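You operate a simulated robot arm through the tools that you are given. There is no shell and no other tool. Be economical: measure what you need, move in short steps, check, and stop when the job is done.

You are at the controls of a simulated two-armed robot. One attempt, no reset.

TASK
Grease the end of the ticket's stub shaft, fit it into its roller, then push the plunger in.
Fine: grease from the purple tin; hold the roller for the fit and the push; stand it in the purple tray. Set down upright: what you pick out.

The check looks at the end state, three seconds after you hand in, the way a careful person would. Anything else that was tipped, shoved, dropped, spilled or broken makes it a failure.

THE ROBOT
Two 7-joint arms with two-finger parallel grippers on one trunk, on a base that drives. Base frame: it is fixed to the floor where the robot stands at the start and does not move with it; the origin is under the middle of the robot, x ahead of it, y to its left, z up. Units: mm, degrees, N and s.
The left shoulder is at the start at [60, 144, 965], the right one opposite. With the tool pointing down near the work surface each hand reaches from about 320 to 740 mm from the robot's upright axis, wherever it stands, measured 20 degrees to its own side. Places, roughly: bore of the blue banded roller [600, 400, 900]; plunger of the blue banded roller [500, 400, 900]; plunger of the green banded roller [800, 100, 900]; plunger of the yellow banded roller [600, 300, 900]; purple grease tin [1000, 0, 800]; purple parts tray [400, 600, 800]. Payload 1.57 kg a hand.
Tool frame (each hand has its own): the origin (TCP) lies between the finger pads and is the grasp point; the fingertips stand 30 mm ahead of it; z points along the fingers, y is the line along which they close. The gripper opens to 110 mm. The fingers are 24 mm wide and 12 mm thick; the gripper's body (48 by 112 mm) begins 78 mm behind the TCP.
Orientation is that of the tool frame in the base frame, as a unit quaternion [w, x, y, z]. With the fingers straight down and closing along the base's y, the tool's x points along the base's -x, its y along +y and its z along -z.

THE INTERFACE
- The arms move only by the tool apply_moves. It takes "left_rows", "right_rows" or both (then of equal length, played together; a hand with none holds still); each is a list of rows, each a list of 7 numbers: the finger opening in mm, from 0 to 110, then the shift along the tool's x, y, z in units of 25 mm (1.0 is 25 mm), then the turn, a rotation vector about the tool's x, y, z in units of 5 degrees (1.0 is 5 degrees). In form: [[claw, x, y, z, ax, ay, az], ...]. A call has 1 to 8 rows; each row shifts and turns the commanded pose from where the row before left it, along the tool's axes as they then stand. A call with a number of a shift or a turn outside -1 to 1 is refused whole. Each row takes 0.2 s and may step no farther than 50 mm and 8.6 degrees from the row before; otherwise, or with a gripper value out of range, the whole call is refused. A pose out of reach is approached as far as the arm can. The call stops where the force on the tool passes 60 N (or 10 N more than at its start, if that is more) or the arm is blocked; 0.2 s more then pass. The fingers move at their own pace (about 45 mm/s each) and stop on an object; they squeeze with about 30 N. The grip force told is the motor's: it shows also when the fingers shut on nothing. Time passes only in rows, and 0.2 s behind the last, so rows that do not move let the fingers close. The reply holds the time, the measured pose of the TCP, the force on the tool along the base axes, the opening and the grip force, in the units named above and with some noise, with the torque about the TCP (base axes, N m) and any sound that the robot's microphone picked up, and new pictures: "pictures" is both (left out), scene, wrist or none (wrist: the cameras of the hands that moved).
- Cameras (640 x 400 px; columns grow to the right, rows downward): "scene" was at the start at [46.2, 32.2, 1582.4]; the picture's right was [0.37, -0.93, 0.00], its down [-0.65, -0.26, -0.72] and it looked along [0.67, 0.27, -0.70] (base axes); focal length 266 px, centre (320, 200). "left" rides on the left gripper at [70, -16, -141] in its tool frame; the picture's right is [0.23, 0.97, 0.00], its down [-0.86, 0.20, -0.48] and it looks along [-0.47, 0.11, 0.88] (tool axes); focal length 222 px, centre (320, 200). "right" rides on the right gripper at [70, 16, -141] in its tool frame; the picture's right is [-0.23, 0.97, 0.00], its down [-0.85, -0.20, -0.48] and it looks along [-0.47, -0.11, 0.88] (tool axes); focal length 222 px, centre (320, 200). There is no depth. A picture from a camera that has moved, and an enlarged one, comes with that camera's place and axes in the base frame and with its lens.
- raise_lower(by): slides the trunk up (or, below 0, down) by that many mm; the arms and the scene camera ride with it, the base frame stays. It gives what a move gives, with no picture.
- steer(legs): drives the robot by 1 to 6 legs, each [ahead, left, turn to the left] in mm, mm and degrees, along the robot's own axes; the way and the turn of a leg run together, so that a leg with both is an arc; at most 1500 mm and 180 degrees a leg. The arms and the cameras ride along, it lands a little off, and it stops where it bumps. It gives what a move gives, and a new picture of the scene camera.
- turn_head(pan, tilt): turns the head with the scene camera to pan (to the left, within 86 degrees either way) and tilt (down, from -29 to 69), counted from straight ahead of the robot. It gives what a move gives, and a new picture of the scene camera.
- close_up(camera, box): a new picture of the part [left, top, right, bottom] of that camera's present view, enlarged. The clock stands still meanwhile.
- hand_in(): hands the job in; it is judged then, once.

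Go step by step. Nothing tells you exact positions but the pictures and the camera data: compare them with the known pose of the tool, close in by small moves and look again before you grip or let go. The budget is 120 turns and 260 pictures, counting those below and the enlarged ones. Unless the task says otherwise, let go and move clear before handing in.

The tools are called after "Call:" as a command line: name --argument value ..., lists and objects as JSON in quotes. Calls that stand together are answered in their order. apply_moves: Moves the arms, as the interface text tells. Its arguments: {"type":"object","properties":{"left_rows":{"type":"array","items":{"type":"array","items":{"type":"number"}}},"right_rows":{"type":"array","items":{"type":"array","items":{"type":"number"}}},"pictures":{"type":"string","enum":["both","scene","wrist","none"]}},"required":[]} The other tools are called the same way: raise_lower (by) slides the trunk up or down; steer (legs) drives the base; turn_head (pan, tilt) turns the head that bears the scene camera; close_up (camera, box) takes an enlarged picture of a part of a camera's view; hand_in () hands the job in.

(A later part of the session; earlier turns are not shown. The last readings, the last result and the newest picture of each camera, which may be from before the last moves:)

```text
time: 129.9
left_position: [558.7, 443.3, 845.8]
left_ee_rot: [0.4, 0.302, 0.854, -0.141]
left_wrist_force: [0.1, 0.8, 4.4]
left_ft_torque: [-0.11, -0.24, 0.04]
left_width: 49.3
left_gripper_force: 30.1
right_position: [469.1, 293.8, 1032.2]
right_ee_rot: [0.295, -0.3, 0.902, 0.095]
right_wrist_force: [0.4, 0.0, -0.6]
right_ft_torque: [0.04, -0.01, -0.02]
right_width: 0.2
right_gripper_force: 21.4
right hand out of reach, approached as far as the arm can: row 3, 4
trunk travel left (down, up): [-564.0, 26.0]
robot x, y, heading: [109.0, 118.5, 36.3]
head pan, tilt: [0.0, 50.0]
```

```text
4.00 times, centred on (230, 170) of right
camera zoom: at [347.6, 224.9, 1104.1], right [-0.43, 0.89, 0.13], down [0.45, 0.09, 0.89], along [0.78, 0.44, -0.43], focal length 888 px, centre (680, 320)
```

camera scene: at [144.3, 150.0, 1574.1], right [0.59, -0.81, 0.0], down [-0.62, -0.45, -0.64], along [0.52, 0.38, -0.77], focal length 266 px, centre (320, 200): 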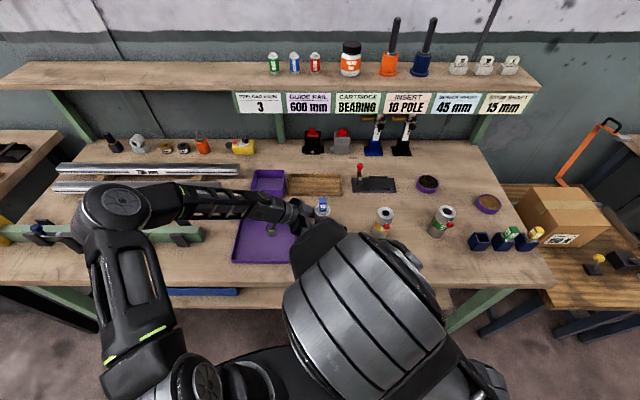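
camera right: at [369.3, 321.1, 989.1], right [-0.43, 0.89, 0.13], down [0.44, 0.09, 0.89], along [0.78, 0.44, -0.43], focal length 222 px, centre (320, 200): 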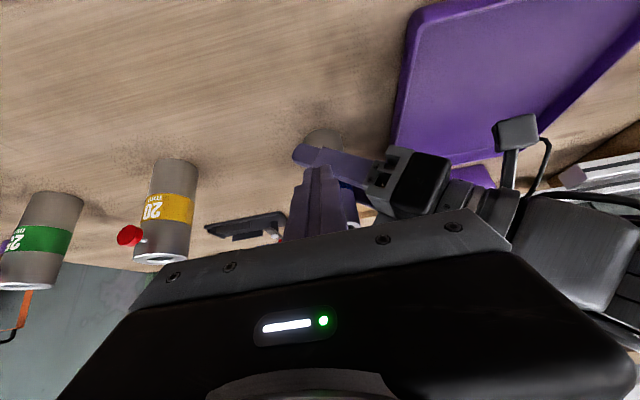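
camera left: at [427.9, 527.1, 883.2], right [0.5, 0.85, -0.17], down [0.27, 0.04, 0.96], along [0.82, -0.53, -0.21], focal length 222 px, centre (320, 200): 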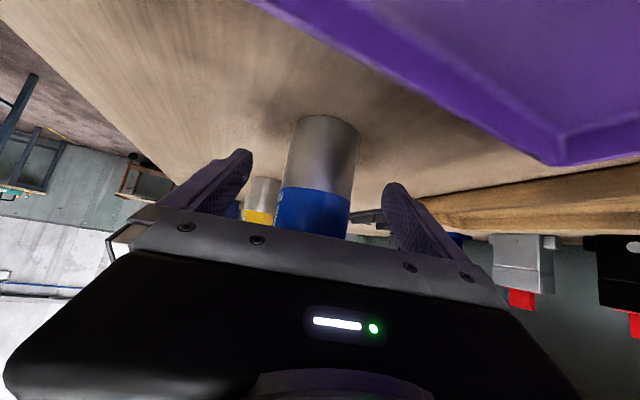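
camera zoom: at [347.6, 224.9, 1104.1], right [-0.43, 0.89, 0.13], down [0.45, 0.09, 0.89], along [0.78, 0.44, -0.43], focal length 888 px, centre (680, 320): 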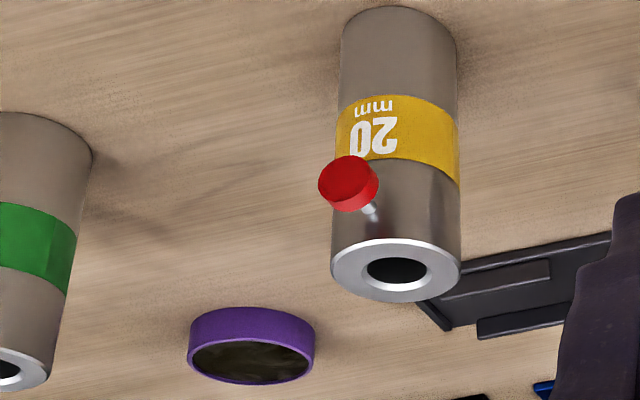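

The plunger has gone in most of the way but a few mm of stem still shows and nothing clicked; my one-sided push merely forced the left grip. I'll instead squeeze it with the right gripper straddling roller and knob from above. First, turn the right hand to straight down, closing along the push direction.

Call:
apply_moves --right_rows '[[0, -0.887, -0.25, 0.175, 0, 0, 0], [0, -0.887, -0.25, 0.175, 0, 0, 0], [0, -0.887, -0.25, 0.175, 0, 0, 0], [0, -0.887, -0.25, 0.175, 0, 0, 0], [0, -0.887, -0.25, 0.175, 0, 0, 0], [60, 0, 0, 0, 0, 0, 0]]' --pictures "none"

Call:
apply_moves --right_rows '[[100, 0, 0, 0, 0.3143, 0.3156, 0.968], [100, 0, 0, 0, 0.3143, 0.3156, 0.968], [100, 0, 0, 0, 0.3143, 0.3156, 0.968], [100, 0, 0, 0, 0.3143, 0.3156, 0.968], [100, 0, 0, 0, 0.3143, 0.3156, 0.968], [100, 0, 0, 0, 0.3143, 0.3156, 0.968]]' --pictures "none"

Call:
apply_moves --right_rows '[[100, 0, 0, 0, 0.3143, 0.3156, 0.968], [100, 0, 0, 0, 0.3143, 0.3156, 0.968], [100, 0, 0, 0, 0.3143, 0.3156, 0.968], [100, 0, 0, 0, 0.3143, 0.3156, 0.968], [100, 0, 0, 0, 0.3143, 0.3156, 0.968], [100, 0, 0, 0, 0.3143, 0.3156, 0.968]]' --pictures "none"

Call:
apply_moves --right_rows '[[100, 0, 0, 0, 0.3143, 0.3156, 0.968], [100, 0, 0, 0, 0.3143, 0.3156, 0.968], [100, 0, 0, 0, 0.3143, 0.3156, 0.968], [100, 0, 0, 0, 0.3143, 0.3156, 0.968], [100, 0, 0, 0, 0.3143, 0.3156, 0.968], [100, 0, 0, 0, 0.3143, 0.3156, 0.968]]' --pictures "both"

```text
time: 131.3
left_position: [557.9, 444.0, 845.4]
left_ee_rot: [0.4, 0.301, 0.854, -0.141]
left_wrist_force: [0.2, 2.8, 7.4]
left_ft_torque: [-0.04, -0.25, 0.09]
left_width: 49.4
left_gripper_force: 30.3
right_position: [569.7, 331.6, 1080.1]
right_ee_rot: [0.296, -0.298, 0.903, 0.096]
right_wrist_force: [-0.8, 0.1, 0.8]
right_ft_torque: [0.03, 0.01, -0.02]
right_width: 31.9
right_gripper_force: 0.0
trunk travel left (down, up): [-564.0, 26.0]
robot x, y, heading: [106.8, 122.3, 36.7]
head pan, tilt: [0.0, 50.0]
```

```text
time: 132.7
left_position: [559.2, 443.6, 845.4]
left_ee_rot: [0.4, 0.302, 0.854, -0.141]
left_wrist_force: [0.9, 5.1, 8.7]
left_ft_torque: [-0.09, -0.25, 0.04]
left_width: 49.3
left_gripper_force: 30.3
right_position: [570.0, 331.7, 1079.6]
right_ee_rot: [0.21, -0.044, 0.974, 0.068]
right_wrist_force: [0.6, -0.9, 0.9]
right_ft_torque: [0.01, -0.02, -0.03]
right_width: 99.7
right_gripper_force: 0.1
trunk travel left (down, up): [-564.0, 26.0]
robot x, y, heading: [106.8, 120.5, 36.5]
head pan, tilt: [0.0, 50.0]
```

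```text
time: 134.1
left_position: [557.8, 443.2, 845.6]
left_ee_rot: [0.4, 0.302, 0.854, -0.141]
left_wrist_force: [2.5, 4.8, 8.0]
left_ft_torque: [-0.05, -0.28, 0.02]
left_width: 49.1
left_gripper_force: 29.1
right_position: [569.6, 331.6, 1079.5]
right_ee_rot: [0.11, 0.212, 0.97, 0.036]
right_wrist_force: [-0.8, -0.3, -0.6]
right_ft_torque: [-0.02, -0.01, -0.02]
right_width: 100.2
right_gripper_force: 0.1
trunk travel left (down, up): [-564.0, 26.0]
robot x, y, heading: [105.9, 122.5, 36.3]
head pan, tilt: [0.0, 50.0]
```

```text
time: 135.5
left_position: [557.6, 444.2, 846.0]
left_ee_rot: [0.4, 0.302, 0.853, -0.142]
left_wrist_force: [1.9, 4.0, 8.6]
left_ft_torque: [-0.12, -0.24, 0.1]
left_width: 49.2
left_gripper_force: 29.6
right_position: [570.7, 330.9, 1079.9]
right_ee_rot: [0.001, 0.452, 0.892, 0.0]
right_wrist_force: [0.6, -0.7, -0.4]
right_ft_torque: [0.01, -0.01, 0.01]
right_width: 100.0
right_gripper_force: 0.1
trunk travel left (down, up): [-564.0, 26.0]
robot x, y, heading: [109.0, 117.4, 36.4]
head pan, tilt: [0.0, 50.0]
camera scene: at [143.9, 150.1, 1574.2], right [0.59, -0.81, 0.0], down [-0.62, -0.45, -0.64], along [0.52, 0.38, -0.77], focal length 266 px, centre (320, 200)
camera right: at [542.3, 397.3, 1220.5], right [0.92, 0.39, 0.0], down [0.34, -0.81, 0.48], along [0.19, -0.44, -0.88], focal length 222 px, centre (320, 200)
```

scene: 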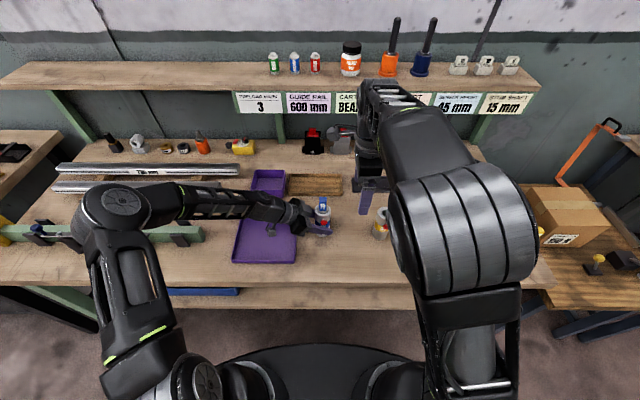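
right: 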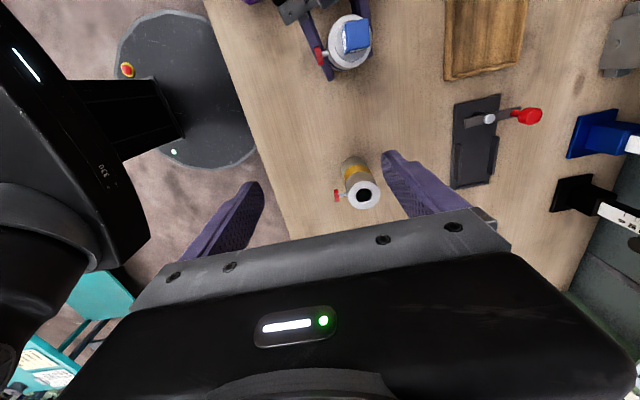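

The right hand points straight down now and its camera gives a top view of the roller; zooming there to see the plunger.

Call:
close_up --camera "right" --box '[290, 0, 386, 90]'

Call:
close_up --camera "right" --box '[320, 140, 400, 220]'

```text
4.44 times, centred on (338, 45) of right
camera zoom: at [542.3, 397.3, 1220.5], right [0.92, 0.39, 0.0], down [0.34, -0.81, 0.48], along [0.19, -0.44, -0.88], focal length 987 px, centre (240, 889)
```

zoom: 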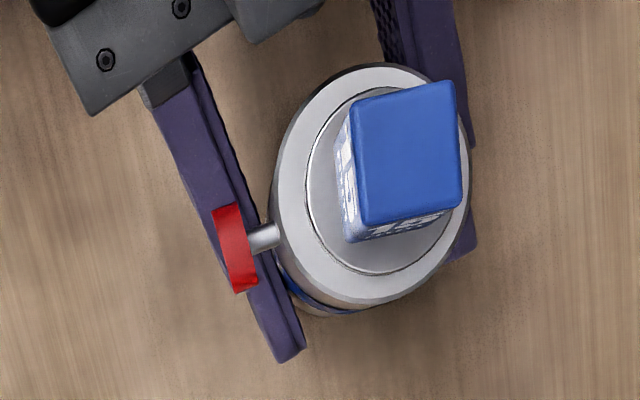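

```text
5.00 times, centred on (360, 180) of right
camera zoom: at [542.3, 397.3, 1220.5], right [0.92, 0.39, 0.0], down [0.34, -0.81, 0.48], along [0.19, -0.44, -0.88], focal length 1111 px, centre (120, 300)
```

zoom: 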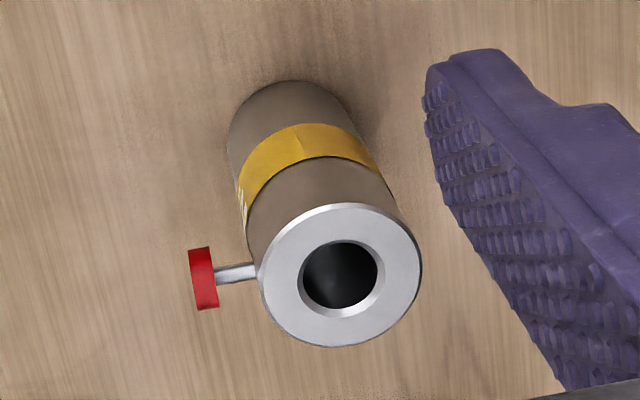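

The yellow roller's unpressed gap is about 12 mm; ours is still about 7 mm, on heading ≈43°. I'll yaw to match that line, move above the roller with fingers at 90 mm, and check before descending.

Call:
apply_moves --right_rows '[[90, 0, 0, 0, 0, 0, -0.7], [90, 0, 0, 0, 0, 0, -0.7], [90, 0.9, 0.6, 0.2, 0, 0, 0], [90, 0.9, 0.6, 0.4, 0, 0, 0], [90, 0.9, 0.6, 0.5, 0, 0, 0], [90, 0.89, 0.63, 0.5, 0, 0, 0], [90, 0, 0, 0, 0, 0, 0]]' --pictures "wrist"

Call:
close_up --camera "right" --box '[208, 100, 432, 240]'

Call:
close_up --camera "scene" --box '[270, 170, 370, 250]'

```text
time: 137.1
left_position: [557.9, 443.2, 845.7]
left_ee_rot: [0.4, 0.302, 0.854, -0.141]
left_wrist_force: [1.2, 1.9, 8.6]
left_ft_torque: [-0.11, -0.24, 0.1]
left_width: 49.3
left_gripper_force: 29.7
right_position: [553.2, 437.5, 1038.3]
right_ee_rot: [0.0, 0.397, 0.918, 0.0]
right_wrist_force: [0.5, -1.3, 0.0]
right_ft_torque: [0.03, -0.01, 0.02]
right_width: 89.8
right_gripper_force: 0.1
trunk travel left (down, up): [-564.0, 26.0]
robot x, y, heading: [105.6, 121.1, 36.4]
head pan, tilt: [0.0, 50.0]
camera right: at [517.8, 500.5, 1180.4], right [0.87, 0.5, 0.0], down [0.44, -0.76, 0.48], along [0.24, -0.41, -0.88], focal length 222 px, centre (320, 200)
```

right: 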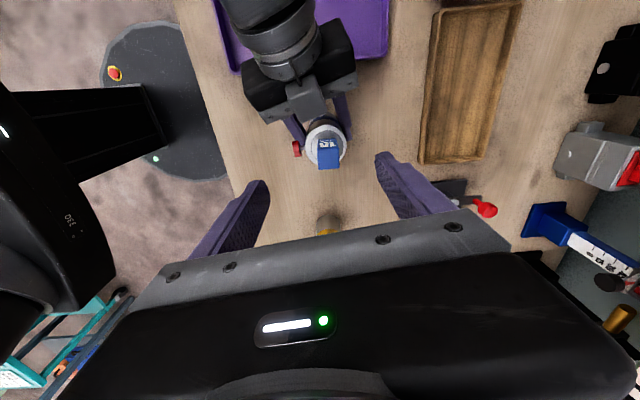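

```text
2.86 times, centred on (320, 170) of right
camera zoom: at [517.8, 500.5, 1180.4], right [0.87, 0.5, 0.0], down [0.44, -0.76, 0.48], along [0.24, -0.41, -0.88], focal length 635 px, centre (320, 286)
```

zoom: 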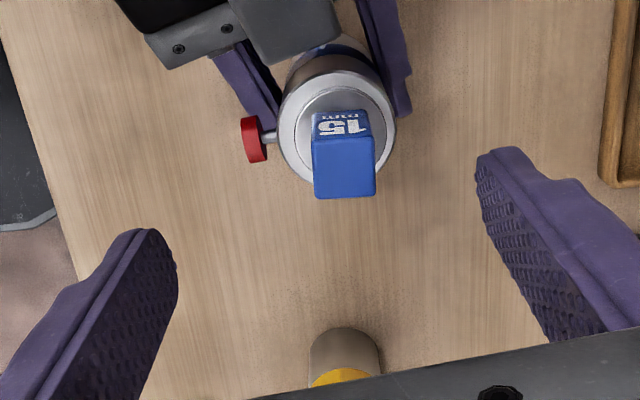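

```text
5.00 times, centred on (320, 210) of scene
camera zoom: at [143.8, 150.0, 1574.2], right [0.59, -0.81, 0.0], down [-0.62, -0.45, -0.64], along [0.52, 0.38, -0.77], focal length 1328 px, centre (320, 150)
```

zoom: 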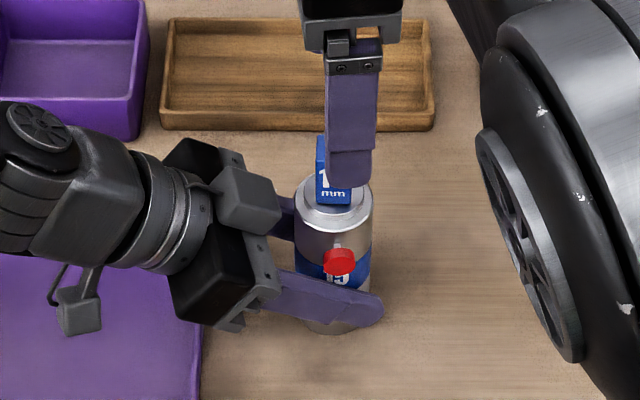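

Both fingers clear the knob and the roller's back. Descending straight down 125 mm.

Call:
apply_moves --right_rows '[[90, 0, 0, 0.9, 0, 0, 0], [90, 0, 0, 0.9, 0, 0, 0], [90, 0, 0, 0.9, 0, 0, 0], [90, 0, 0, 0.9, 0, 0, 0], [90, 0, 0, 0.8, 0, 0, 0], [90, 0, 0, 0.6, 0, 0, 0], [90, 0, 0, 0, 0, 0, 0]]' --pictures "wrist"

Call:
close_up --camera "right" --box '[208, 100, 432, 240]'

Call:
close_up --camera "scene" --box '[280, 180, 360, 240]'

```text
time: 138.7
left_position: [558.3, 443.0, 845.7]
left_ee_rot: [0.399, 0.302, 0.854, -0.142]
left_wrist_force: [0.0, 2.6, 7.5]
left_ft_torque: [-0.12, -0.14, 0.03]
left_width: 49.2
left_gripper_force: 30.0
right_position: [551.8, 438.3, 912.8]
right_ee_rot: [0.0, 0.397, 0.918, 0.001]
right_wrist_force: [0.5, 0.5, 0.4]
right_ft_torque: [0.04, 0.01, 0.0]
right_width: 90.0
right_gripper_force: 0.1
trunk travel left (down, up): [-564.0, 26.0]
robot x, y, heading: [106.6, 122.3, 36.5]
head pan, tilt: [0.0, 50.0]
camera right: at [517.0, 500.4, 1054.5], right [0.87, 0.5, 0.0], down [0.44, -0.76, 0.48], along [0.24, -0.41, -0.88], focal length 222 px, centre (320, 200)
```

right: 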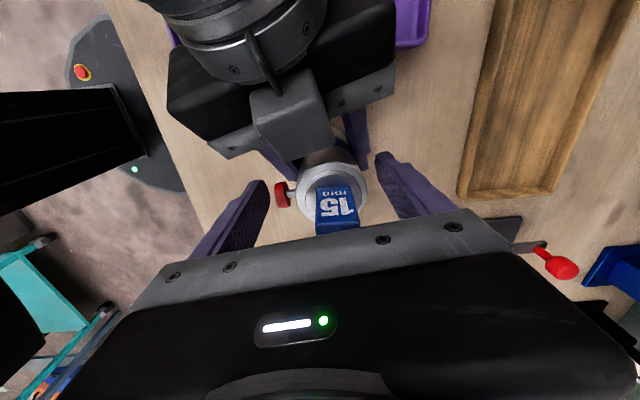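

```text
2.86 times, centred on (320, 170) of right
camera zoom: at [517.0, 500.4, 1054.5], right [0.87, 0.5, 0.0], down [0.44, -0.76, 0.48], along [0.24, -0.41, -0.88], focal length 635 px, centre (320, 286)
```

zoom: 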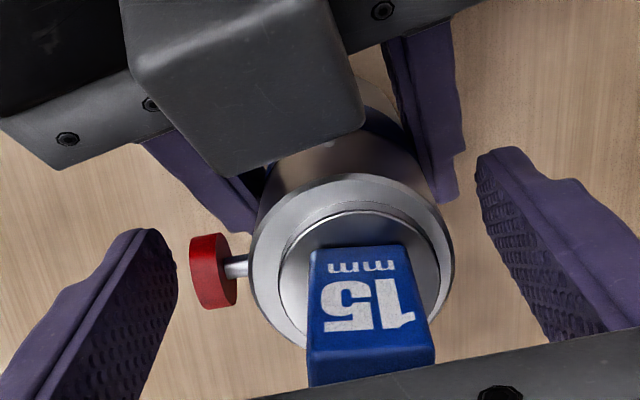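

```text
6.67 times, centred on (320, 210) of scene
camera zoom: at [143.8, 150.0, 1574.2], right [0.59, -0.81, 0.0], down [-0.62, -0.45, -0.64], along [0.52, 0.38, -0.77], focal length 1771 px, centre (320, 133)
```

zoom: 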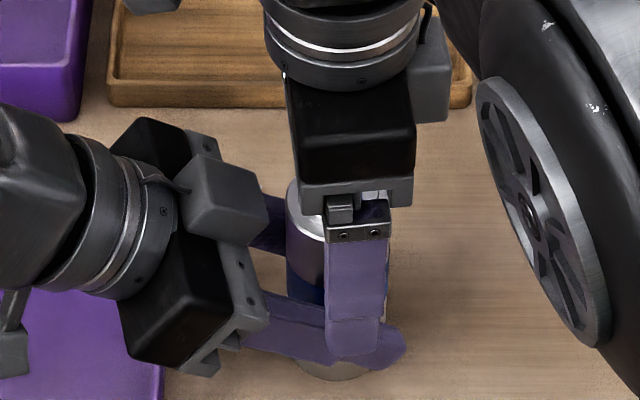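

Aligned. Closing the right gripper to squeeze the plunger home.

Call:
apply_moves --right_rows '[[68, 0, 0, 0, 0, 0, 0], [50, 0, 0, 0, 0, 0, 0], [30, 0, 0, 0, 0, 0, 0], [0, 0, 0, 0, 0, 0, 0], [0, 0, 0, 0, 0, 0, 0], [0, 0, 0, 0, 0, 0, 0], [0, 0, 0, 0, 0, 0, 0]]' --pictures "none"

Call:
close_up --camera "right" --box '[208, 100, 432, 240]'

```text
time: 140.3
left_position: [557.7, 442.1, 846.6]
left_ee_rot: [0.4, 0.303, 0.853, -0.143]
left_wrist_force: [-8.5, -1.1, 13.3]
left_ft_torque: [0.49, -0.33, 0.07]
left_width: 49.1
left_gripper_force: 30.4
right_position: [554.2, 438.7, 913.2]
right_ee_rot: [0.0, 0.397, 0.918, 0.0]
right_wrist_force: [9.4, 6.2, -2.1]
right_ft_torque: [-0.07, -0.1, -0.15]
right_width: 60.5
right_gripper_force: 30.0
trunk travel left (down, up): [-564.0, 26.0]
robot x, y, heading: [107.1, 122.8, 36.1]
head pan, tilt: [0.0, 50.0]
```

```text
2.86 times, centred on (320, 170) of right
camera zoom: at [517.5, 500.7, 1054.6], right [0.87, 0.5, 0.0], down [0.44, -0.76, 0.48], along [0.24, -0.41, -0.88], focal length 635 px, centre (320, 286)
```

zoom: 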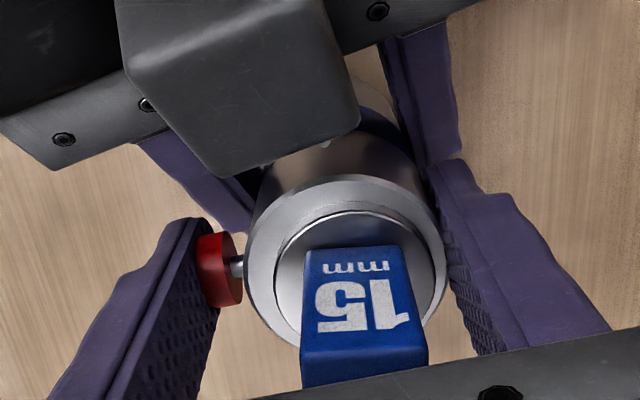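

Squeezed to 60.5 mm at 30 N, but the plunger isn't home; I'll add arm push along the same line while squeezing.

Call:
apply_moves --right_rows '[[0, 0, 0.12, 0, 0, 0, 0], [0, 0, 0.12, 0, 0, 0, 0], [0, 0, 0.08, 0, 0, 0, 0], [0, 0, 0, 0, 0, 0, 0]]' --pictures "none"

Call:
apply_moves --right_rows '[[0, 0, 0.1, 0, 0, 0, 0], [0, 0, 0.08, 0, 0, 0, 0], [0, 0, 0, 0, 0, 0, 0]]' --pictures "none"

Call:
close_up --camera "right" --box '[208, 100, 432, 240]'

```text
time: 141.3
left_position: [559.4, 446.1, 846.1]
left_ee_rot: [0.4, 0.301, 0.855, -0.138]
left_wrist_force: [28.0, 15.5, -8.8]
left_ft_torque: [-0.81, 0.9, 0.05]
left_width: 49.7
left_gripper_force: 29.7
right_position: [556.6, 442.8, 914.8]
right_ee_rot: [-0.002, 0.396, 0.918, -0.004]
right_wrist_force: [-26.9, -17.3, 13.2]
right_ft_torque: [-0.34, 0.73, -0.09]
right_width: 60.1
right_gripper_force: 29.8
trunk travel left (down, up): [-564.0, 26.0]
robot x, y, heading: [107.8, 120.6, 36.5]
head pan, tilt: [0.0, 50.0]
```

```text
time: 142.1
left_position: [560.3, 448.3, 846.9]
left_ee_rot: [0.401, 0.299, 0.855, -0.134]
left_wrist_force: [35.7, 24.3, -20.5]
left_ft_torque: [-0.83, 1.17, -0.01]
left_width: 50.3
left_gripper_force: 29.6
right_position: [559.7, 444.6, 914.1]
right_ee_rot: [-0.003, 0.396, 0.918, -0.006]
right_wrist_force: [-38.1, -25.6, 26.3]
right_ft_torque: [-0.72, 1.29, 0.13]
right_width: 60.1
right_gripper_force: 30.3
trunk travel left (down, up): [-564.0, 26.0]
robot x, y, heading: [109.7, 122.1, 36.5]
head pan, tilt: [0.0, 50.0]
```

```text
2.86 times, centred on (320, 170) of right
camera zoom: at [524.8, 508.0, 1055.0], right [0.86, 0.5, -0.01], down [0.45, -0.75, 0.48], along [0.23, -0.42, -0.88], focal length 635 px, centre (320, 286)
```

zoom: 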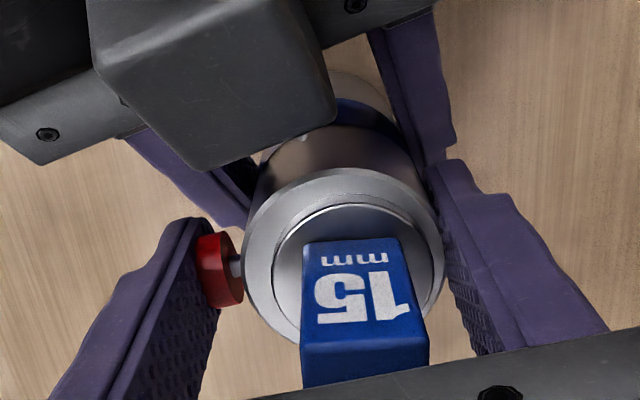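

Even at ~53 N on the knob the width stays at 60.1 mm, so the plunger is against its stop. I'll unload the arm, open, and see whether it stays in.

Call:
apply_moves --right_rows '[[0, 0, -0.15, 0, 0, 0, 0], [0, 0, -0.15, 0, 0, 0, 0], [62, 0, 0, 0, 0, 0, 0], [75, 0, 0, 0, 0, 0, 0], [90, 0, 0, 0, 0, 0, 0]]' --pictures "none"

Call:
close_up --camera "right" --box '[256, 140, 384, 220]'

```text
time: 143.3
left_position: [558.2, 441.2, 846.3]
left_ee_rot: [0.399, 0.304, 0.853, -0.143]
left_wrist_force: [0.6, -2.0, 1.8]
left_ft_torque: [-0.04, -0.19, -0.05]
left_width: 49.3
left_gripper_force: 30.1
right_position: [557.3, 443.5, 914.6]
right_ee_rot: [0.001, 0.397, 0.918, 0.002]
right_wrist_force: [0.1, 0.0, 0.2]
right_ft_torque: [-0.02, 0.0, 0.03]
right_width: 90.2
right_gripper_force: 0.2
trunk travel left (down, up): [-564.0, 26.0]
robot x, y, heading: [107.3, 120.2, 36.5]
head pan, tilt: [0.0, 50.0]
```

```text
5.00 times, centred on (320, 180) of right
camera zoom: at [521.6, 503.9, 1055.7], right [0.87, 0.5, 0.0], down [0.44, -0.76, 0.48], along [0.24, -0.41, -0.88], focal length 1111 px, centre (320, 300)
```

zoom: 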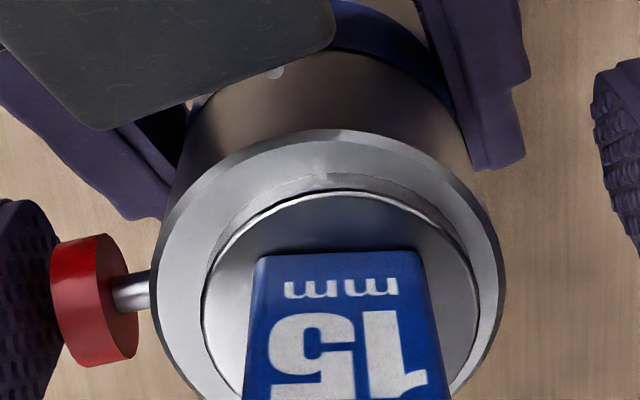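

It seems to have stayed in, but to tell a spring-back from parallax I'll close to a set width and read the grip force.

Call:
apply_moves --right_rows '[[63, 0, 0, 0, 0, 0, 0], [63, 0, 0, 0, 0, 0, 0], [63, 0, 0, 0, 0, 0, 0]]' --pictures "none"

Call:
close_up --camera "right" --box '[256, 140, 384, 220]'

Call:
apply_moves --right_rows '[[61, 0, 0, 0, 0, 0, 0], [61, 0, 0, 0, 0, 0, 0], [61, 0, 0, 0, 0, 0, 0]]' --pictures "none"

```text
time: 144.1
left_position: [559.5, 442.7, 846.2]
left_ee_rot: [0.4, 0.302, 0.853, -0.142]
left_wrist_force: [8.4, 0.5, 1.3]
left_ft_torque: [-0.21, 0.26, 0.09]
left_width: 49.5
left_gripper_force: 30.3
right_position: [556.2, 441.6, 913.2]
right_ee_rot: [-0.001, 0.397, 0.918, 0.001]
right_wrist_force: [-8.4, -2.2, 1.3]
right_ft_torque: [-0.03, 0.1, -0.15]
right_width: 69.9
right_gripper_force: 4.2
trunk travel left (down, up): [-564.0, 26.0]
robot x, y, heading: [102.7, 119.6, 36.3]
head pan, tilt: [0.0, 50.0]
```

```text
5.00 times, centred on (320, 180) of right
camera zoom: at [520.6, 503.9, 1055.0], right [0.87, 0.5, 0.0], down [0.44, -0.76, 0.48], along [0.24, -0.41, -0.88], focal length 1111 px, centre (320, 300)
```

zoom: 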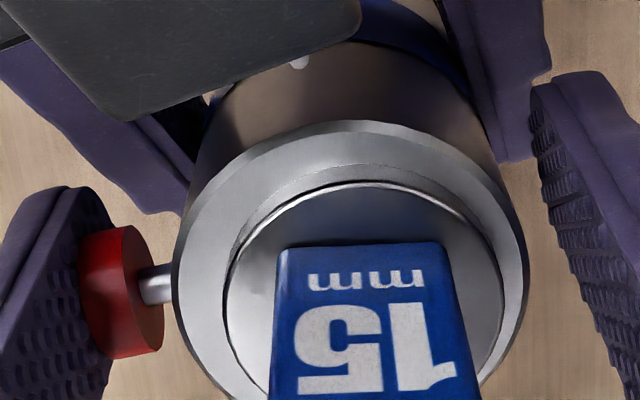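

```text
time: 144.9
left_position: [559.9, 444.0, 845.9]
left_ee_rot: [0.401, 0.302, 0.854, -0.141]
left_wrist_force: [10.7, 2.4, 1.5]
left_ft_torque: [-0.35, 0.25, 0.1]
left_width: 49.4
left_gripper_force: 30.0
right_position: [556.5, 441.3, 914.5]
right_ee_rot: [0.0, 0.397, 0.918, 0.0]
right_wrist_force: [-9.1, -5.4, -0.1]
right_ft_torque: [-0.1, 0.09, -0.11]
right_width: 69.7
right_gripper_force: 4.5
trunk travel left (down, up): [-564.0, 26.0]
robot x, y, heading: [107.9, 119.0, 36.4]
head pan, tilt: [0.0, 50.0]
```

Call:
apply_moves --right_rows '[[61, 0, -0.1, 0, 0, 0, 0], [61, 0, -0.06, 0, 0, 0, 0], [61, 0, 0, 0, 0, 0, 0]]' --pictures "none"

Call:
apply_moves --right_rows '[[55, 0, 0, 0, 0, 0, 0], [55, 0, 0, 0, 0, 0, 0], [55, 0, 0, 0, 0, 0, 0]]' --pictures "none"

Call:
apply_moves --right_rows '[[40, 0, 0, 0, 0, 0, 0], [40, 0, 0, 0, 0, 0, 0], [40, 0, 0, 0, 0, 0, 0]]' --pictures "none"

```text
time: 145.7
left_position: [559.9, 443.4, 846.1]
left_ee_rot: [0.399, 0.302, 0.855, -0.14]
left_wrist_force: [7.2, 3.6, 6.0]
left_ft_torque: [-0.1, -0.26, 0.1]
left_width: 49.4
left_gripper_force: 29.8
right_position: [554.2, 439.0, 914.2]
right_ee_rot: [0.0, 0.397, 0.918, 0.001]
right_wrist_force: [-3.4, -2.2, 0.6]
right_ft_torque: [-0.03, 0.07, -0.06]
right_width: 64.9
right_gripper_force: 2.2
trunk travel left (down, up): [-564.0, 26.0]
robot x, y, heading: [109.4, 124.0, 36.3]
head pan, tilt: [0.0, 50.0]
```

```text
time: 146.5
left_position: [559.4, 443.6, 845.9]
left_ee_rot: [0.4, 0.303, 0.853, -0.142]
left_wrist_force: [2.5, 3.6, 10.3]
left_ft_torque: [0.07, -0.59, 0.24]
left_width: 49.3
left_gripper_force: 29.9
right_position: [553.4, 438.9, 914.0]
right_ee_rot: [0.001, 0.397, 0.918, 0.0]
right_wrist_force: [1.9, -0.4, -0.3]
right_ft_torque: [-0.12, 0.0, -0.15]
right_width: 60.1
right_gripper_force: 30.1
trunk travel left (down, up): [-564.0, 26.0]
robot x, y, heading: [102.8, 122.9, 36.4]
head pan, tilt: [0.0, 50.0]
```

```text
time: 147.3
left_position: [559.2, 443.4, 846.1]
left_ee_rot: [0.399, 0.303, 0.853, -0.142]
left_wrist_force: [-0.1, 4.5, 12.4]
left_ft_torque: [0.08, -0.53, 0.2]
left_width: 49.4
left_gripper_force: 30.3
right_position: [554.9, 438.0, 913.5]
right_ee_rot: [0.0, 0.398, 0.917, 0.001]
right_wrist_force: [5.0, 0.2, -0.5]
right_ft_torque: [-0.22, -0.09, -0.1]
right_width: 60.3
right_gripper_force: 29.9
trunk travel left (down, up): [-564.0, 26.0]
robot x, y, heading: [104.8, 121.8, 36.4]
head pan, tilt: [0.0, 50.0]
```

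The face-to-back width stays at ~60 mm, so the plunger has kept its place. I'll verify that it locks the shaft: release, rise, grip the cap and tug up very gently.

Call:
apply_moves --right_rows '[[75, 0, 0, 0, 0, 0, 0], [90, 0, 0, 0, 0, 0, 0], [90, 0, 0, -0.8, 0, 0, 0], [90, 0, 0.2, -0.85, 0, 0, 0], [60, 0, 0, 0, 0, 0, 0], [40, 0, 0, 0, 0, 0, 0]]' --pictures "none"

Call:
close_up --camera "right" --box '[208, 100, 432, 240]'

Call:
close_up --camera "scene" --box '[290, 180, 354, 230]'

```text
time: 148.7
left_position: [557.6, 443.2, 844.9]
left_ee_rot: [0.399, 0.302, 0.854, -0.142]
left_wrist_force: [2.2, 2.4, 9.0]
left_ft_torque: [-0.13, -0.3, 0.1]
left_width: 49.6
left_gripper_force: 30.7
right_position: [557.2, 442.6, 955.0]
right_ee_rot: [0.0, 0.397, 0.918, 0.001]
right_wrist_force: [0.8, 0.7, 0.4]
right_ft_torque: [-0.03, 0.01, -0.02]
right_width: 41.0
right_gripper_force: 0.0
trunk travel left (down, up): [-564.0, 26.0]
robot x, y, heading: [107.7, 121.8, 36.3]
head pan, tilt: [0.0, 50.0]
```

```text
2.86 times, centred on (320, 170) of right
camera zoom: at [521.8, 504.2, 1096.9], right [0.87, 0.5, 0.0], down [0.44, -0.76, 0.48], along [0.24, -0.41, -0.88], focal length 635 px, centre (320, 286)
```

zoom: 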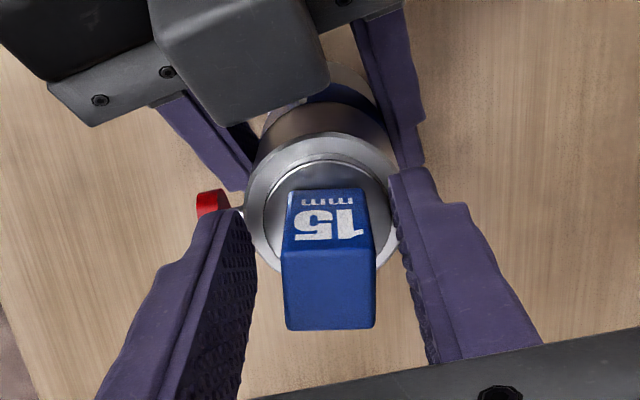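

```text
8.00 times, centred on (322, 205) of scene
camera zoom: at [144.1, 150.1, 1574.2], right [0.59, -0.81, 0.0], down [-0.62, -0.45, -0.64], along [0.52, 0.38, -0.77], focal length 2126 px, centre (304, 160)
```

zoom: 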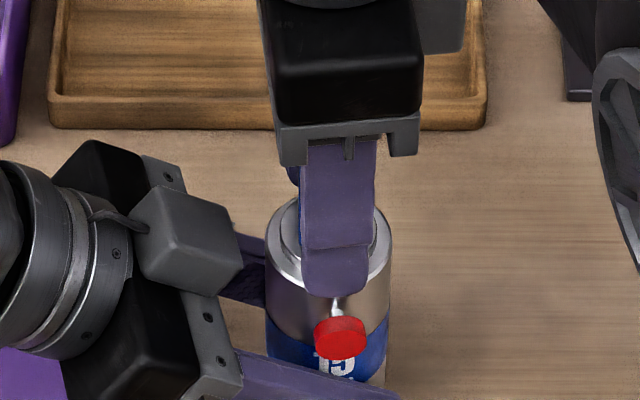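

Fingers straddle the cap. Closing and tugging up a few millimetres.

Call:
apply_moves --right_rows '[[20, 0, 0, 0, 0, 0, 0], [0, 0, 0, 0, 0, 0, 0], [0, 0, 0, 0, 0, 0, 0]]' --pictures "none"

Call:
apply_moves --right_rows '[[0, 0, 0, -0.08, 0, 0, 0], [0, 0, 0, -0.08, 0, 0, 0], [0, 0, 0, 0, 0, 0, 0]]' --pictures "none"

```text
time: 149.5
left_position: [557.8, 443.5, 846.1]
left_ee_rot: [0.399, 0.302, 0.854, -0.141]
left_wrist_force: [3.1, 0.4, 2.1]
left_ft_torque: [0.16, 0.26, -0.21]
left_width: 49.2
left_gripper_force: 30.4
right_position: [557.7, 443.4, 957.0]
right_ee_rot: [0.0, 0.398, 0.917, 0.002]
right_wrist_force: [1.6, 3.1, 1.9]
right_ft_torque: [0.17, 0.55, 0.07]
right_width: 19.9
right_gripper_force: 24.9
trunk travel left (down, up): [-564.0, 26.0]
robot x, y, heading: [106.7, 121.0, 36.4]
head pan, tilt: [0.0, 50.0]
```

```text
time: 150.3
left_position: [557.6, 443.2, 845.3]
left_ee_rot: [0.399, 0.302, 0.854, -0.141]
left_wrist_force: [-2.2, 0.3, 8.6]
left_ft_torque: [0.03, -0.15, 0.02]
left_width: 49.2
left_gripper_force: 30.3
right_position: [558.5, 442.5, 959.9]
right_ee_rot: [0.0, 0.397, 0.918, 0.0]
right_wrist_force: [1.3, 1.3, -3.8]
right_ft_torque: [0.07, -0.11, -0.03]
right_width: 21.7
right_gripper_force: 30.1
trunk travel left (down, up): [-564.0, 26.0]
robot x, y, heading: [104.6, 121.2, 36.4]
head pan, tilt: [0.0, 50.0]
```

Little resistance over 4 mm. Let me look at the collar before pulling any further.

Call:
close_up --camera "right" --box '[272, 130, 368, 190]'

Call:
close_up --camera "scene" --box '[306, 200, 338, 220]'

```text
6.67 times, centred on (320, 160) of right
camera zoom: at [521.4, 504.3, 1100.3], right [0.87, 0.5, 0.0], down [0.44, -0.76, 0.48], along [0.24, -0.41, -0.88], focal length 1481 px, centre (320, 467)
```

zoom: 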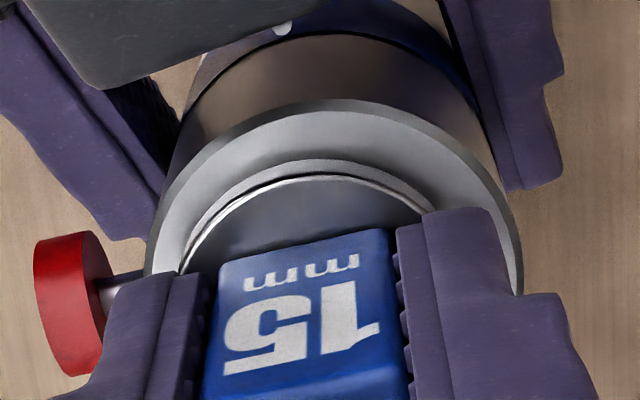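

```text
16.00 times, centred on (322, 210) of scene
camera zoom: at [143.8, 150.1, 1574.1], right [0.59, -0.81, 0.0], down [-0.62, -0.45, -0.64], along [0.52, 0.38, -0.77], focal length 4251 px, centre (288, 40)
```

zoom: 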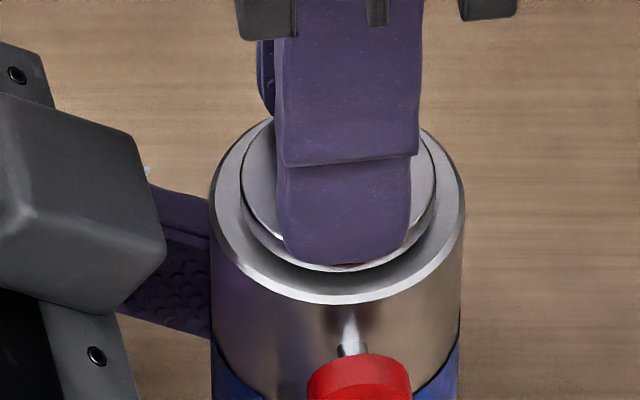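

The collar rose slightly. If the pin is in the neck, the barrel's shoulder should stop it soon; tug a bit more.

Call:
apply_moves --right_rows '[[0, 0, 0, -0.08, 0, 0, 0], [0, 0, 0, 0, 0, 0, 0]]' --pictures "none"

Call:
apply_moves --right_rows '[[0, 0, 0, -0.08, 0, 0, 0], [0, 0, 0, 0, 0, 0, 0]]' --pictures "none"

Call:
apply_moves --right_rows '[[0, 0, 0, -0.1, 0, 0, 0], [0, 0, 0, 0, 0, 0, 0]]' --pictures "none"

Call:
close_up --camera "scene" --box '[306, 200, 338, 220]'

```text
time: 150.9
left_position: [559.2, 441.5, 845.7]
left_ee_rot: [0.4, 0.303, 0.854, -0.142]
left_wrist_force: [-4.8, -2.9, 15.3]
left_ft_torque: [0.09, -0.27, -0.04]
left_width: 49.3
left_gripper_force: 30.0
right_position: [557.9, 441.6, 960.8]
right_ee_rot: [0.001, 0.398, 0.918, -0.001]
right_wrist_force: [5.9, 3.6, -20.5]
right_ft_torque: [0.25, -0.3, -0.01]
right_width: 21.4
right_gripper_force: 29.9
trunk travel left (down, up): [-564.0, 26.0]
robot x, y, heading: [106.0, 118.9, 35.9]
head pan, tilt: [0.0, 50.0]
```

```text
time: 151.5
left_position: [558.8, 444.7, 846.6]
left_ee_rot: [0.4, 0.302, 0.854, -0.141]
left_wrist_force: [-6.1, -5.1, 21.5]
left_ft_torque: [0.16, -0.25, -0.01]
left_width: 49.1
left_gripper_force: 29.9
right_position: [557.3, 442.1, 962.3]
right_ee_rot: [0.0, 0.397, 0.918, -0.001]
right_wrist_force: [5.2, 4.9, -26.3]
right_ft_torque: [0.34, -0.37, 0.03]
right_width: 21.7
right_gripper_force: 29.8
trunk travel left (down, up): [-564.0, 26.0]
robot x, y, heading: [103.8, 121.3, 36.3]
head pan, tilt: [0.0, 50.0]
```

```text
time: 152.1
left_position: [558.6, 443.7, 846.1]
left_ee_rot: [0.4, 0.302, 0.854, -0.142]
left_wrist_force: [-4.9, -4.0, 20.7]
left_ft_torque: [0.17, -0.19, -0.02]
left_width: 49.1
left_gripper_force: 30.2
right_position: [557.2, 443.4, 965.4]
right_ee_rot: [0.0, 0.397, 0.918, 0.0]
right_wrist_force: [4.4, 3.5, -26.4]
right_ft_torque: [0.34, -0.3, 0.03]
right_width: 21.3
right_gripper_force: 29.7
trunk travel left (down, up): [-564.0, 26.0]
robot x, y, heading: [108.3, 119.6, 36.3]
head pan, tilt: [0.0, 50.0]
```

```text
16.00 times, centred on (322, 210) of scene
camera zoom: at [145.0, 150.5, 1574.1], right [0.59, -0.81, 0.0], down [-0.62, -0.45, -0.64], along [0.52, 0.38, -0.77], focal length 4251 px, centre (288, 40)
```

zoom: 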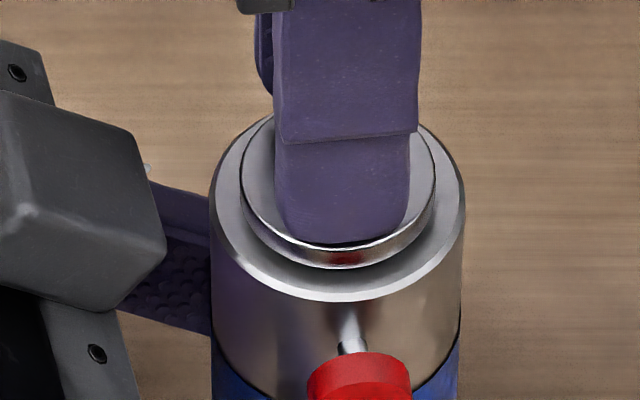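

The pull rose to 26 N and held: the plunger's pin locks the shaft. I'll press the shaft back down to seat and release.

Call:
apply_moves --right_rows '[[0, 0, 0, 0.12, 0, 0, 0], [0, 0, 0, 0.12, 0, 0, 0], [0, 0, 0, 0.12, 0, 0, 0], [0, 0, 0, 0.06, 0, 0, 0], [0, 0, 0, 0, 0, 0, 0]]' --pictures "none"

Call:
close_up --camera "scene" --box '[306, 200, 338, 220]'

```text
time: 153.3
left_position: [558.1, 443.9, 845.7]
left_ee_rot: [0.399, 0.303, 0.854, -0.14]
left_wrist_force: [10.6, 0.8, -4.2]
left_ft_torque: [0.11, -0.45, 0.17]
left_width: 49.2
left_gripper_force: 29.4
right_position: [556.5, 443.4, 957.5]
right_ee_rot: [0.001, 0.397, 0.918, 0.003]
right_wrist_force: [-0.1, 1.8, 26.6]
right_ft_torque: [-0.15, 0.16, -0.02]
right_width: 21.6
right_gripper_force: 30.2
trunk travel left (down, up): [-564.0, 26.0]
robot x, y, heading: [107.0, 121.0, 36.2]
head pan, tilt: [0.0, 50.0]
```

```text
16.00 times, centred on (322, 210) of scene
camera zoom: at [144.1, 149.5, 1574.3], right [0.59, -0.81, 0.0], down [-0.62, -0.45, -0.64], along [0.52, 0.38, -0.77], focal length 4251 px, centre (288, 40)
```

zoom: 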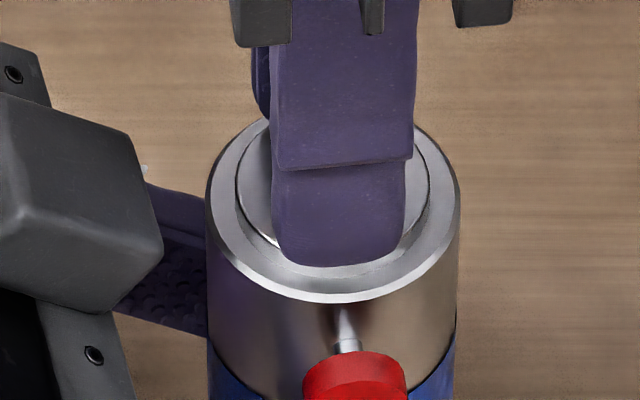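

Seated again. Releasing and raising the right hand clear.

Call:
apply_moves --right_rows '[[22, 0, 0, -0.04, 0, 0, 0], [50, 0, 0, 0, 0, 0, 0], [50, 0, 0, 0, 0, 0, 0], [50, 0, 0, -0.8, 0, 0, 0], [50, 0, 0, -1, 0, 0, 0], [50, 0, 0, -1, 0, 0, 0], [50, 0, 0, -1, 0, 0, 0], [50, 0, 0, -0.5, 0, 0, 0]]' --pictures "none"

Call:
close_up --camera "right" --box '[256, 80, 384, 180]'

Call:
close_up --camera "scene" --box '[210, 160, 370, 280]'

```text
time: 155.1
left_position: [558.7, 443.1, 846.3]
left_ee_rot: [0.399, 0.303, 0.854, -0.142]
left_wrist_force: [-2.6, 1.1, 1.8]
left_ft_torque: [0.21, 0.14, 0.04]
left_width: 48.9
left_gripper_force: 30.1
right_position: [557.7, 442.5, 1065.5]
right_ee_rot: [0.0, 0.398, 0.917, 0.001]
right_wrist_force: [-0.6, 0.7, 0.2]
right_ft_torque: [-0.02, -0.02, -0.02]
right_width: 50.2
right_gripper_force: 0.0
trunk travel left (down, up): [-564.0, 26.0]
robot x, y, heading: [105.6, 120.8, 36.4]
head pan, tilt: [0.0, 50.0]
```

```text
4.00 times, centred on (320, 130) of right
camera zoom: at [521.2, 504.4, 1205.5], right [0.87, 0.5, 0.0], down [0.44, -0.76, 0.48], along [0.24, -0.41, -0.88], focal length 888 px, centre (320, 480)
```

zoom: 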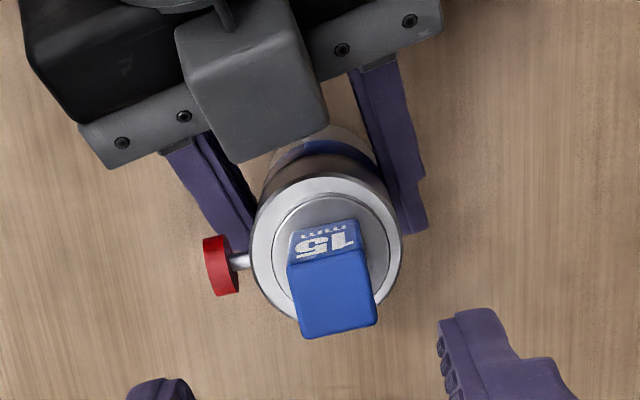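

```text
3.33 times, centred on (290, 220) of scene
camera zoom: at [144.1, 150.1, 1574.1], right [0.59, -0.81, 0.0], down [-0.62, -0.45, -0.64], along [0.52, 0.38, -0.77], focal length 886 px, centre (420, 133)
```

zoom: 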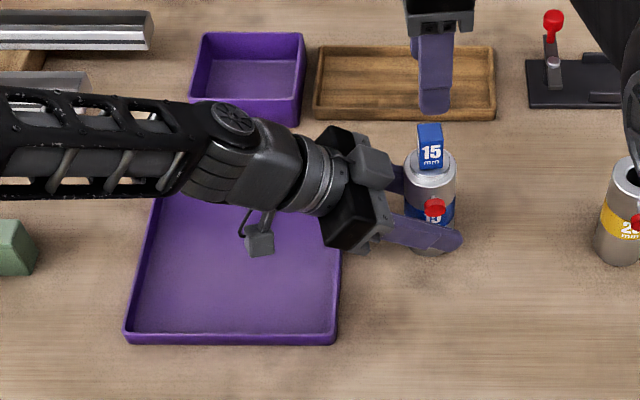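

From above, the knob has sprung back partway (about 37 mm out, versus 41 before and 31 when squeezed). With the shaft now firmly reseated I'll squeeze it again and listen for a latch.

Call:
apply_moves --right_rows '[[95, 0, -0.15, 0.3, 0, 0, 0], [95, 0, -0.14, 0.9, 0, 0, 0], [95, 0, 0, 0.95, 0, 0, 0], [95, 0, 0, 0.95, 0, 0, 0], [95, 0, 0, 0.95, 0, 0, 0], [95, 0, 0, 0.95, 0, 0, 0], [95, 0, 0, 0.95, 0, 0, 0], [95, 0, 0, 0.2, 0, 0, 0]]' --pictures "none"

Call:
apply_moves --right_rows '[[70, 0, 0, 0, 0, 0, 0], [50, 0, 0, 0, 0, 0, 0], [0, 0, 0, 0, 0, 0, 0], [0, 0, 0, 0, 0, 0, 0], [0, 0, 0.08, 0, 0, 0, 0], [0, 0, 0.08, 0, 0, 0, 0], [0, 0, 0.08, 0, 0, 0, 0], [0, 0, 0, 0, 0, 0, 0]]' --pictures "none"

Call:
close_up --camera "right" --box '[256, 140, 384, 220]'

```text
time: 156.9
left_position: [559.3, 442.2, 846.3]
left_ee_rot: [0.4, 0.303, 0.854, -0.142]
left_wrist_force: [-1.3, -1.1, -1.7]
left_ft_torque: [0.02, 0.1, 0.03]
left_width: 49.4
left_gripper_force: 30.2
right_position: [552.4, 438.7, 910.8]
right_ee_rot: [0.0, 0.397, 0.918, 0.0]
right_wrist_force: [0.2, 0.6, -0.2]
right_ft_torque: [-0.01, 0.0, -0.01]
right_width: 94.8
right_gripper_force: 0.0
trunk travel left (down, up): [-564.0, 26.0]
robot x, y, heading: [106.4, 120.3, 36.5]
head pan, tilt: [0.0, 50.0]
```

```text
time: 158.7
left_position: [559.4, 444.1, 845.9]
left_ee_rot: [0.399, 0.301, 0.855, -0.139]
left_wrist_force: [19.3, 6.3, -13.9]
left_ft_torque: [-0.65, 0.86, 0.14]
left_width: 49.0
left_gripper_force: 29.9
right_position: [554.8, 441.0, 910.3]
right_ee_rot: [-0.002, 0.396, 0.918, -0.001]
right_wrist_force: [-20.0, -9.3, 16.7]
right_ft_torque: [0.01, 0.17, -0.15]
right_width: 60.0
right_gripper_force: 30.1
trunk travel left (down, up): [-564.0, 26.0]
robot x, y, heading: [107.5, 121.3, 36.0]
head pan, tilt: [0.0, 50.0]
```

```text
5.00 times, centred on (320, 180) of right
camera zoom: at [519.6, 503.6, 1051.8], right [0.86, 0.5, 0.0], down [0.44, -0.76, 0.48], along [0.24, -0.41, -0.88], focal length 1111 px, centre (320, 300)
```

zoom: 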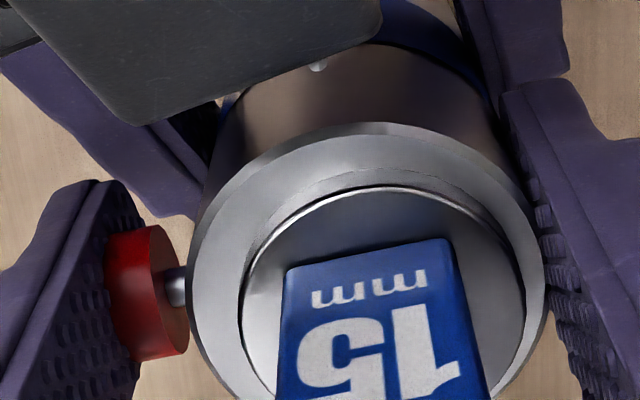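

The stop is again at 60.0 mm. I'll release slowly, go back up to the same viewpoint as before and compare the knob directly.

Call:
apply_moves --right_rows '[[0, 0, -0.12, 0, 0, 0, 0], [0, 0, 0, 0, 0, 0, 0], [64, 0, 0, 0, 0, 0, 0], [70, 0, 0, 0, 0, 0, 0], [95, 0, 0, 0, 0, 0, 0], [95, 0, 0, -0.5, 0, 0, 0], [95, 0, 0, -0.9, 0, 0, 0], [95, 0, 0, -0.9, 0, 0, 0]]' --pictures "none"

Call:
apply_moves --right_rows '[[95, 0, 0.1, -0.9, 0, 0, 0], [95, 0, 0.1, -0.9, 0, 0, 0], [95, 0, 0, -0.95, 0, 0, 0], [95, 0, 0, -0.95, 0, 0, 0], [95, 0, 0, -0.1, 0, 0, 0]]' --pictures "none"

Call:
close_up --camera "right" --box '[256, 80, 384, 180]'

Call:
close_up --camera "scene" --box '[306, 200, 338, 220]'

```text
time: 160.5
left_position: [558.0, 443.3, 844.9]
left_ee_rot: [0.4, 0.302, 0.853, -0.142]
left_wrist_force: [-2.9, -1.6, 2.2]
left_ft_torque: [0.07, 0.01, 0.02]
left_width: 49.2
left_gripper_force: 30.3
right_position: [555.0, 439.3, 967.7]
right_ee_rot: [0.001, 0.397, 0.918, 0.001]
right_wrist_force: [0.8, -0.8, 0.5]
right_ft_torque: [0.0, 0.01, -0.05]
right_width: 95.1
right_gripper_force: 0.1
trunk travel left (down, up): [-564.0, 26.0]
robot x, y, heading: [108.7, 119.7, 36.3]
head pan, tilt: [0.0, 50.0]
```

```text
time: 161.7
left_position: [558.9, 442.5, 845.0]
left_ee_rot: [0.4, 0.301, 0.854, -0.141]
left_wrist_force: [0.4, -3.2, 1.2]
left_ft_torque: [-0.07, -0.12, -0.05]
left_width: 49.2
left_gripper_force: 30.3
right_position: [558.2, 442.6, 1063.2]
right_ee_rot: [0.001, 0.397, 0.918, 0.001]
right_wrist_force: [-0.2, 0.4, 0.1]
right_ft_torque: [-0.01, 0.05, 0.0]
right_width: 95.2
right_gripper_force: 0.2
trunk travel left (down, up): [-564.0, 26.0]
robot x, y, heading: [109.0, 122.2, 36.4]
head pan, tilt: [0.0, 50.0]
```

```text
4.00 times, centred on (320, 130) of right
camera zoom: at [522.7, 504.8, 1204.2], right [0.87, 0.5, 0.0], down [0.44, -0.76, 0.48], along [0.24, -0.41, -0.88], focal length 888 px, centre (320, 480)
```

zoom: 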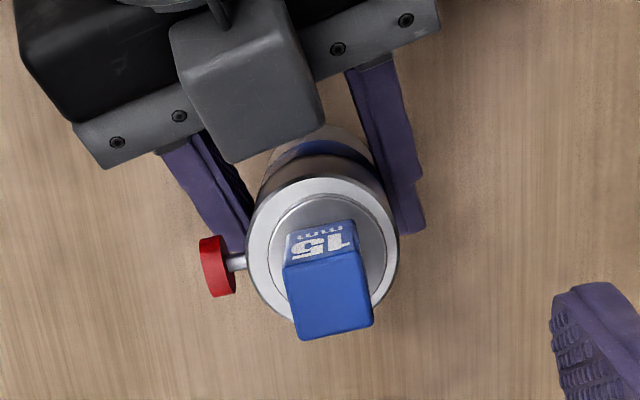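

```text
16.00 times, centred on (322, 210) of scene
camera zoom: at [144.4, 149.8, 1574.1], right [0.59, -0.81, 0.0], down [-0.62, -0.45, -0.64], along [0.52, 0.38, -0.77], focal length 4251 px, centre (288, 40)
```

zoom: 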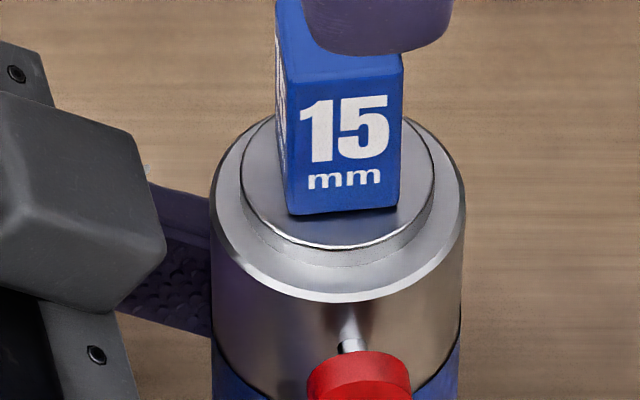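

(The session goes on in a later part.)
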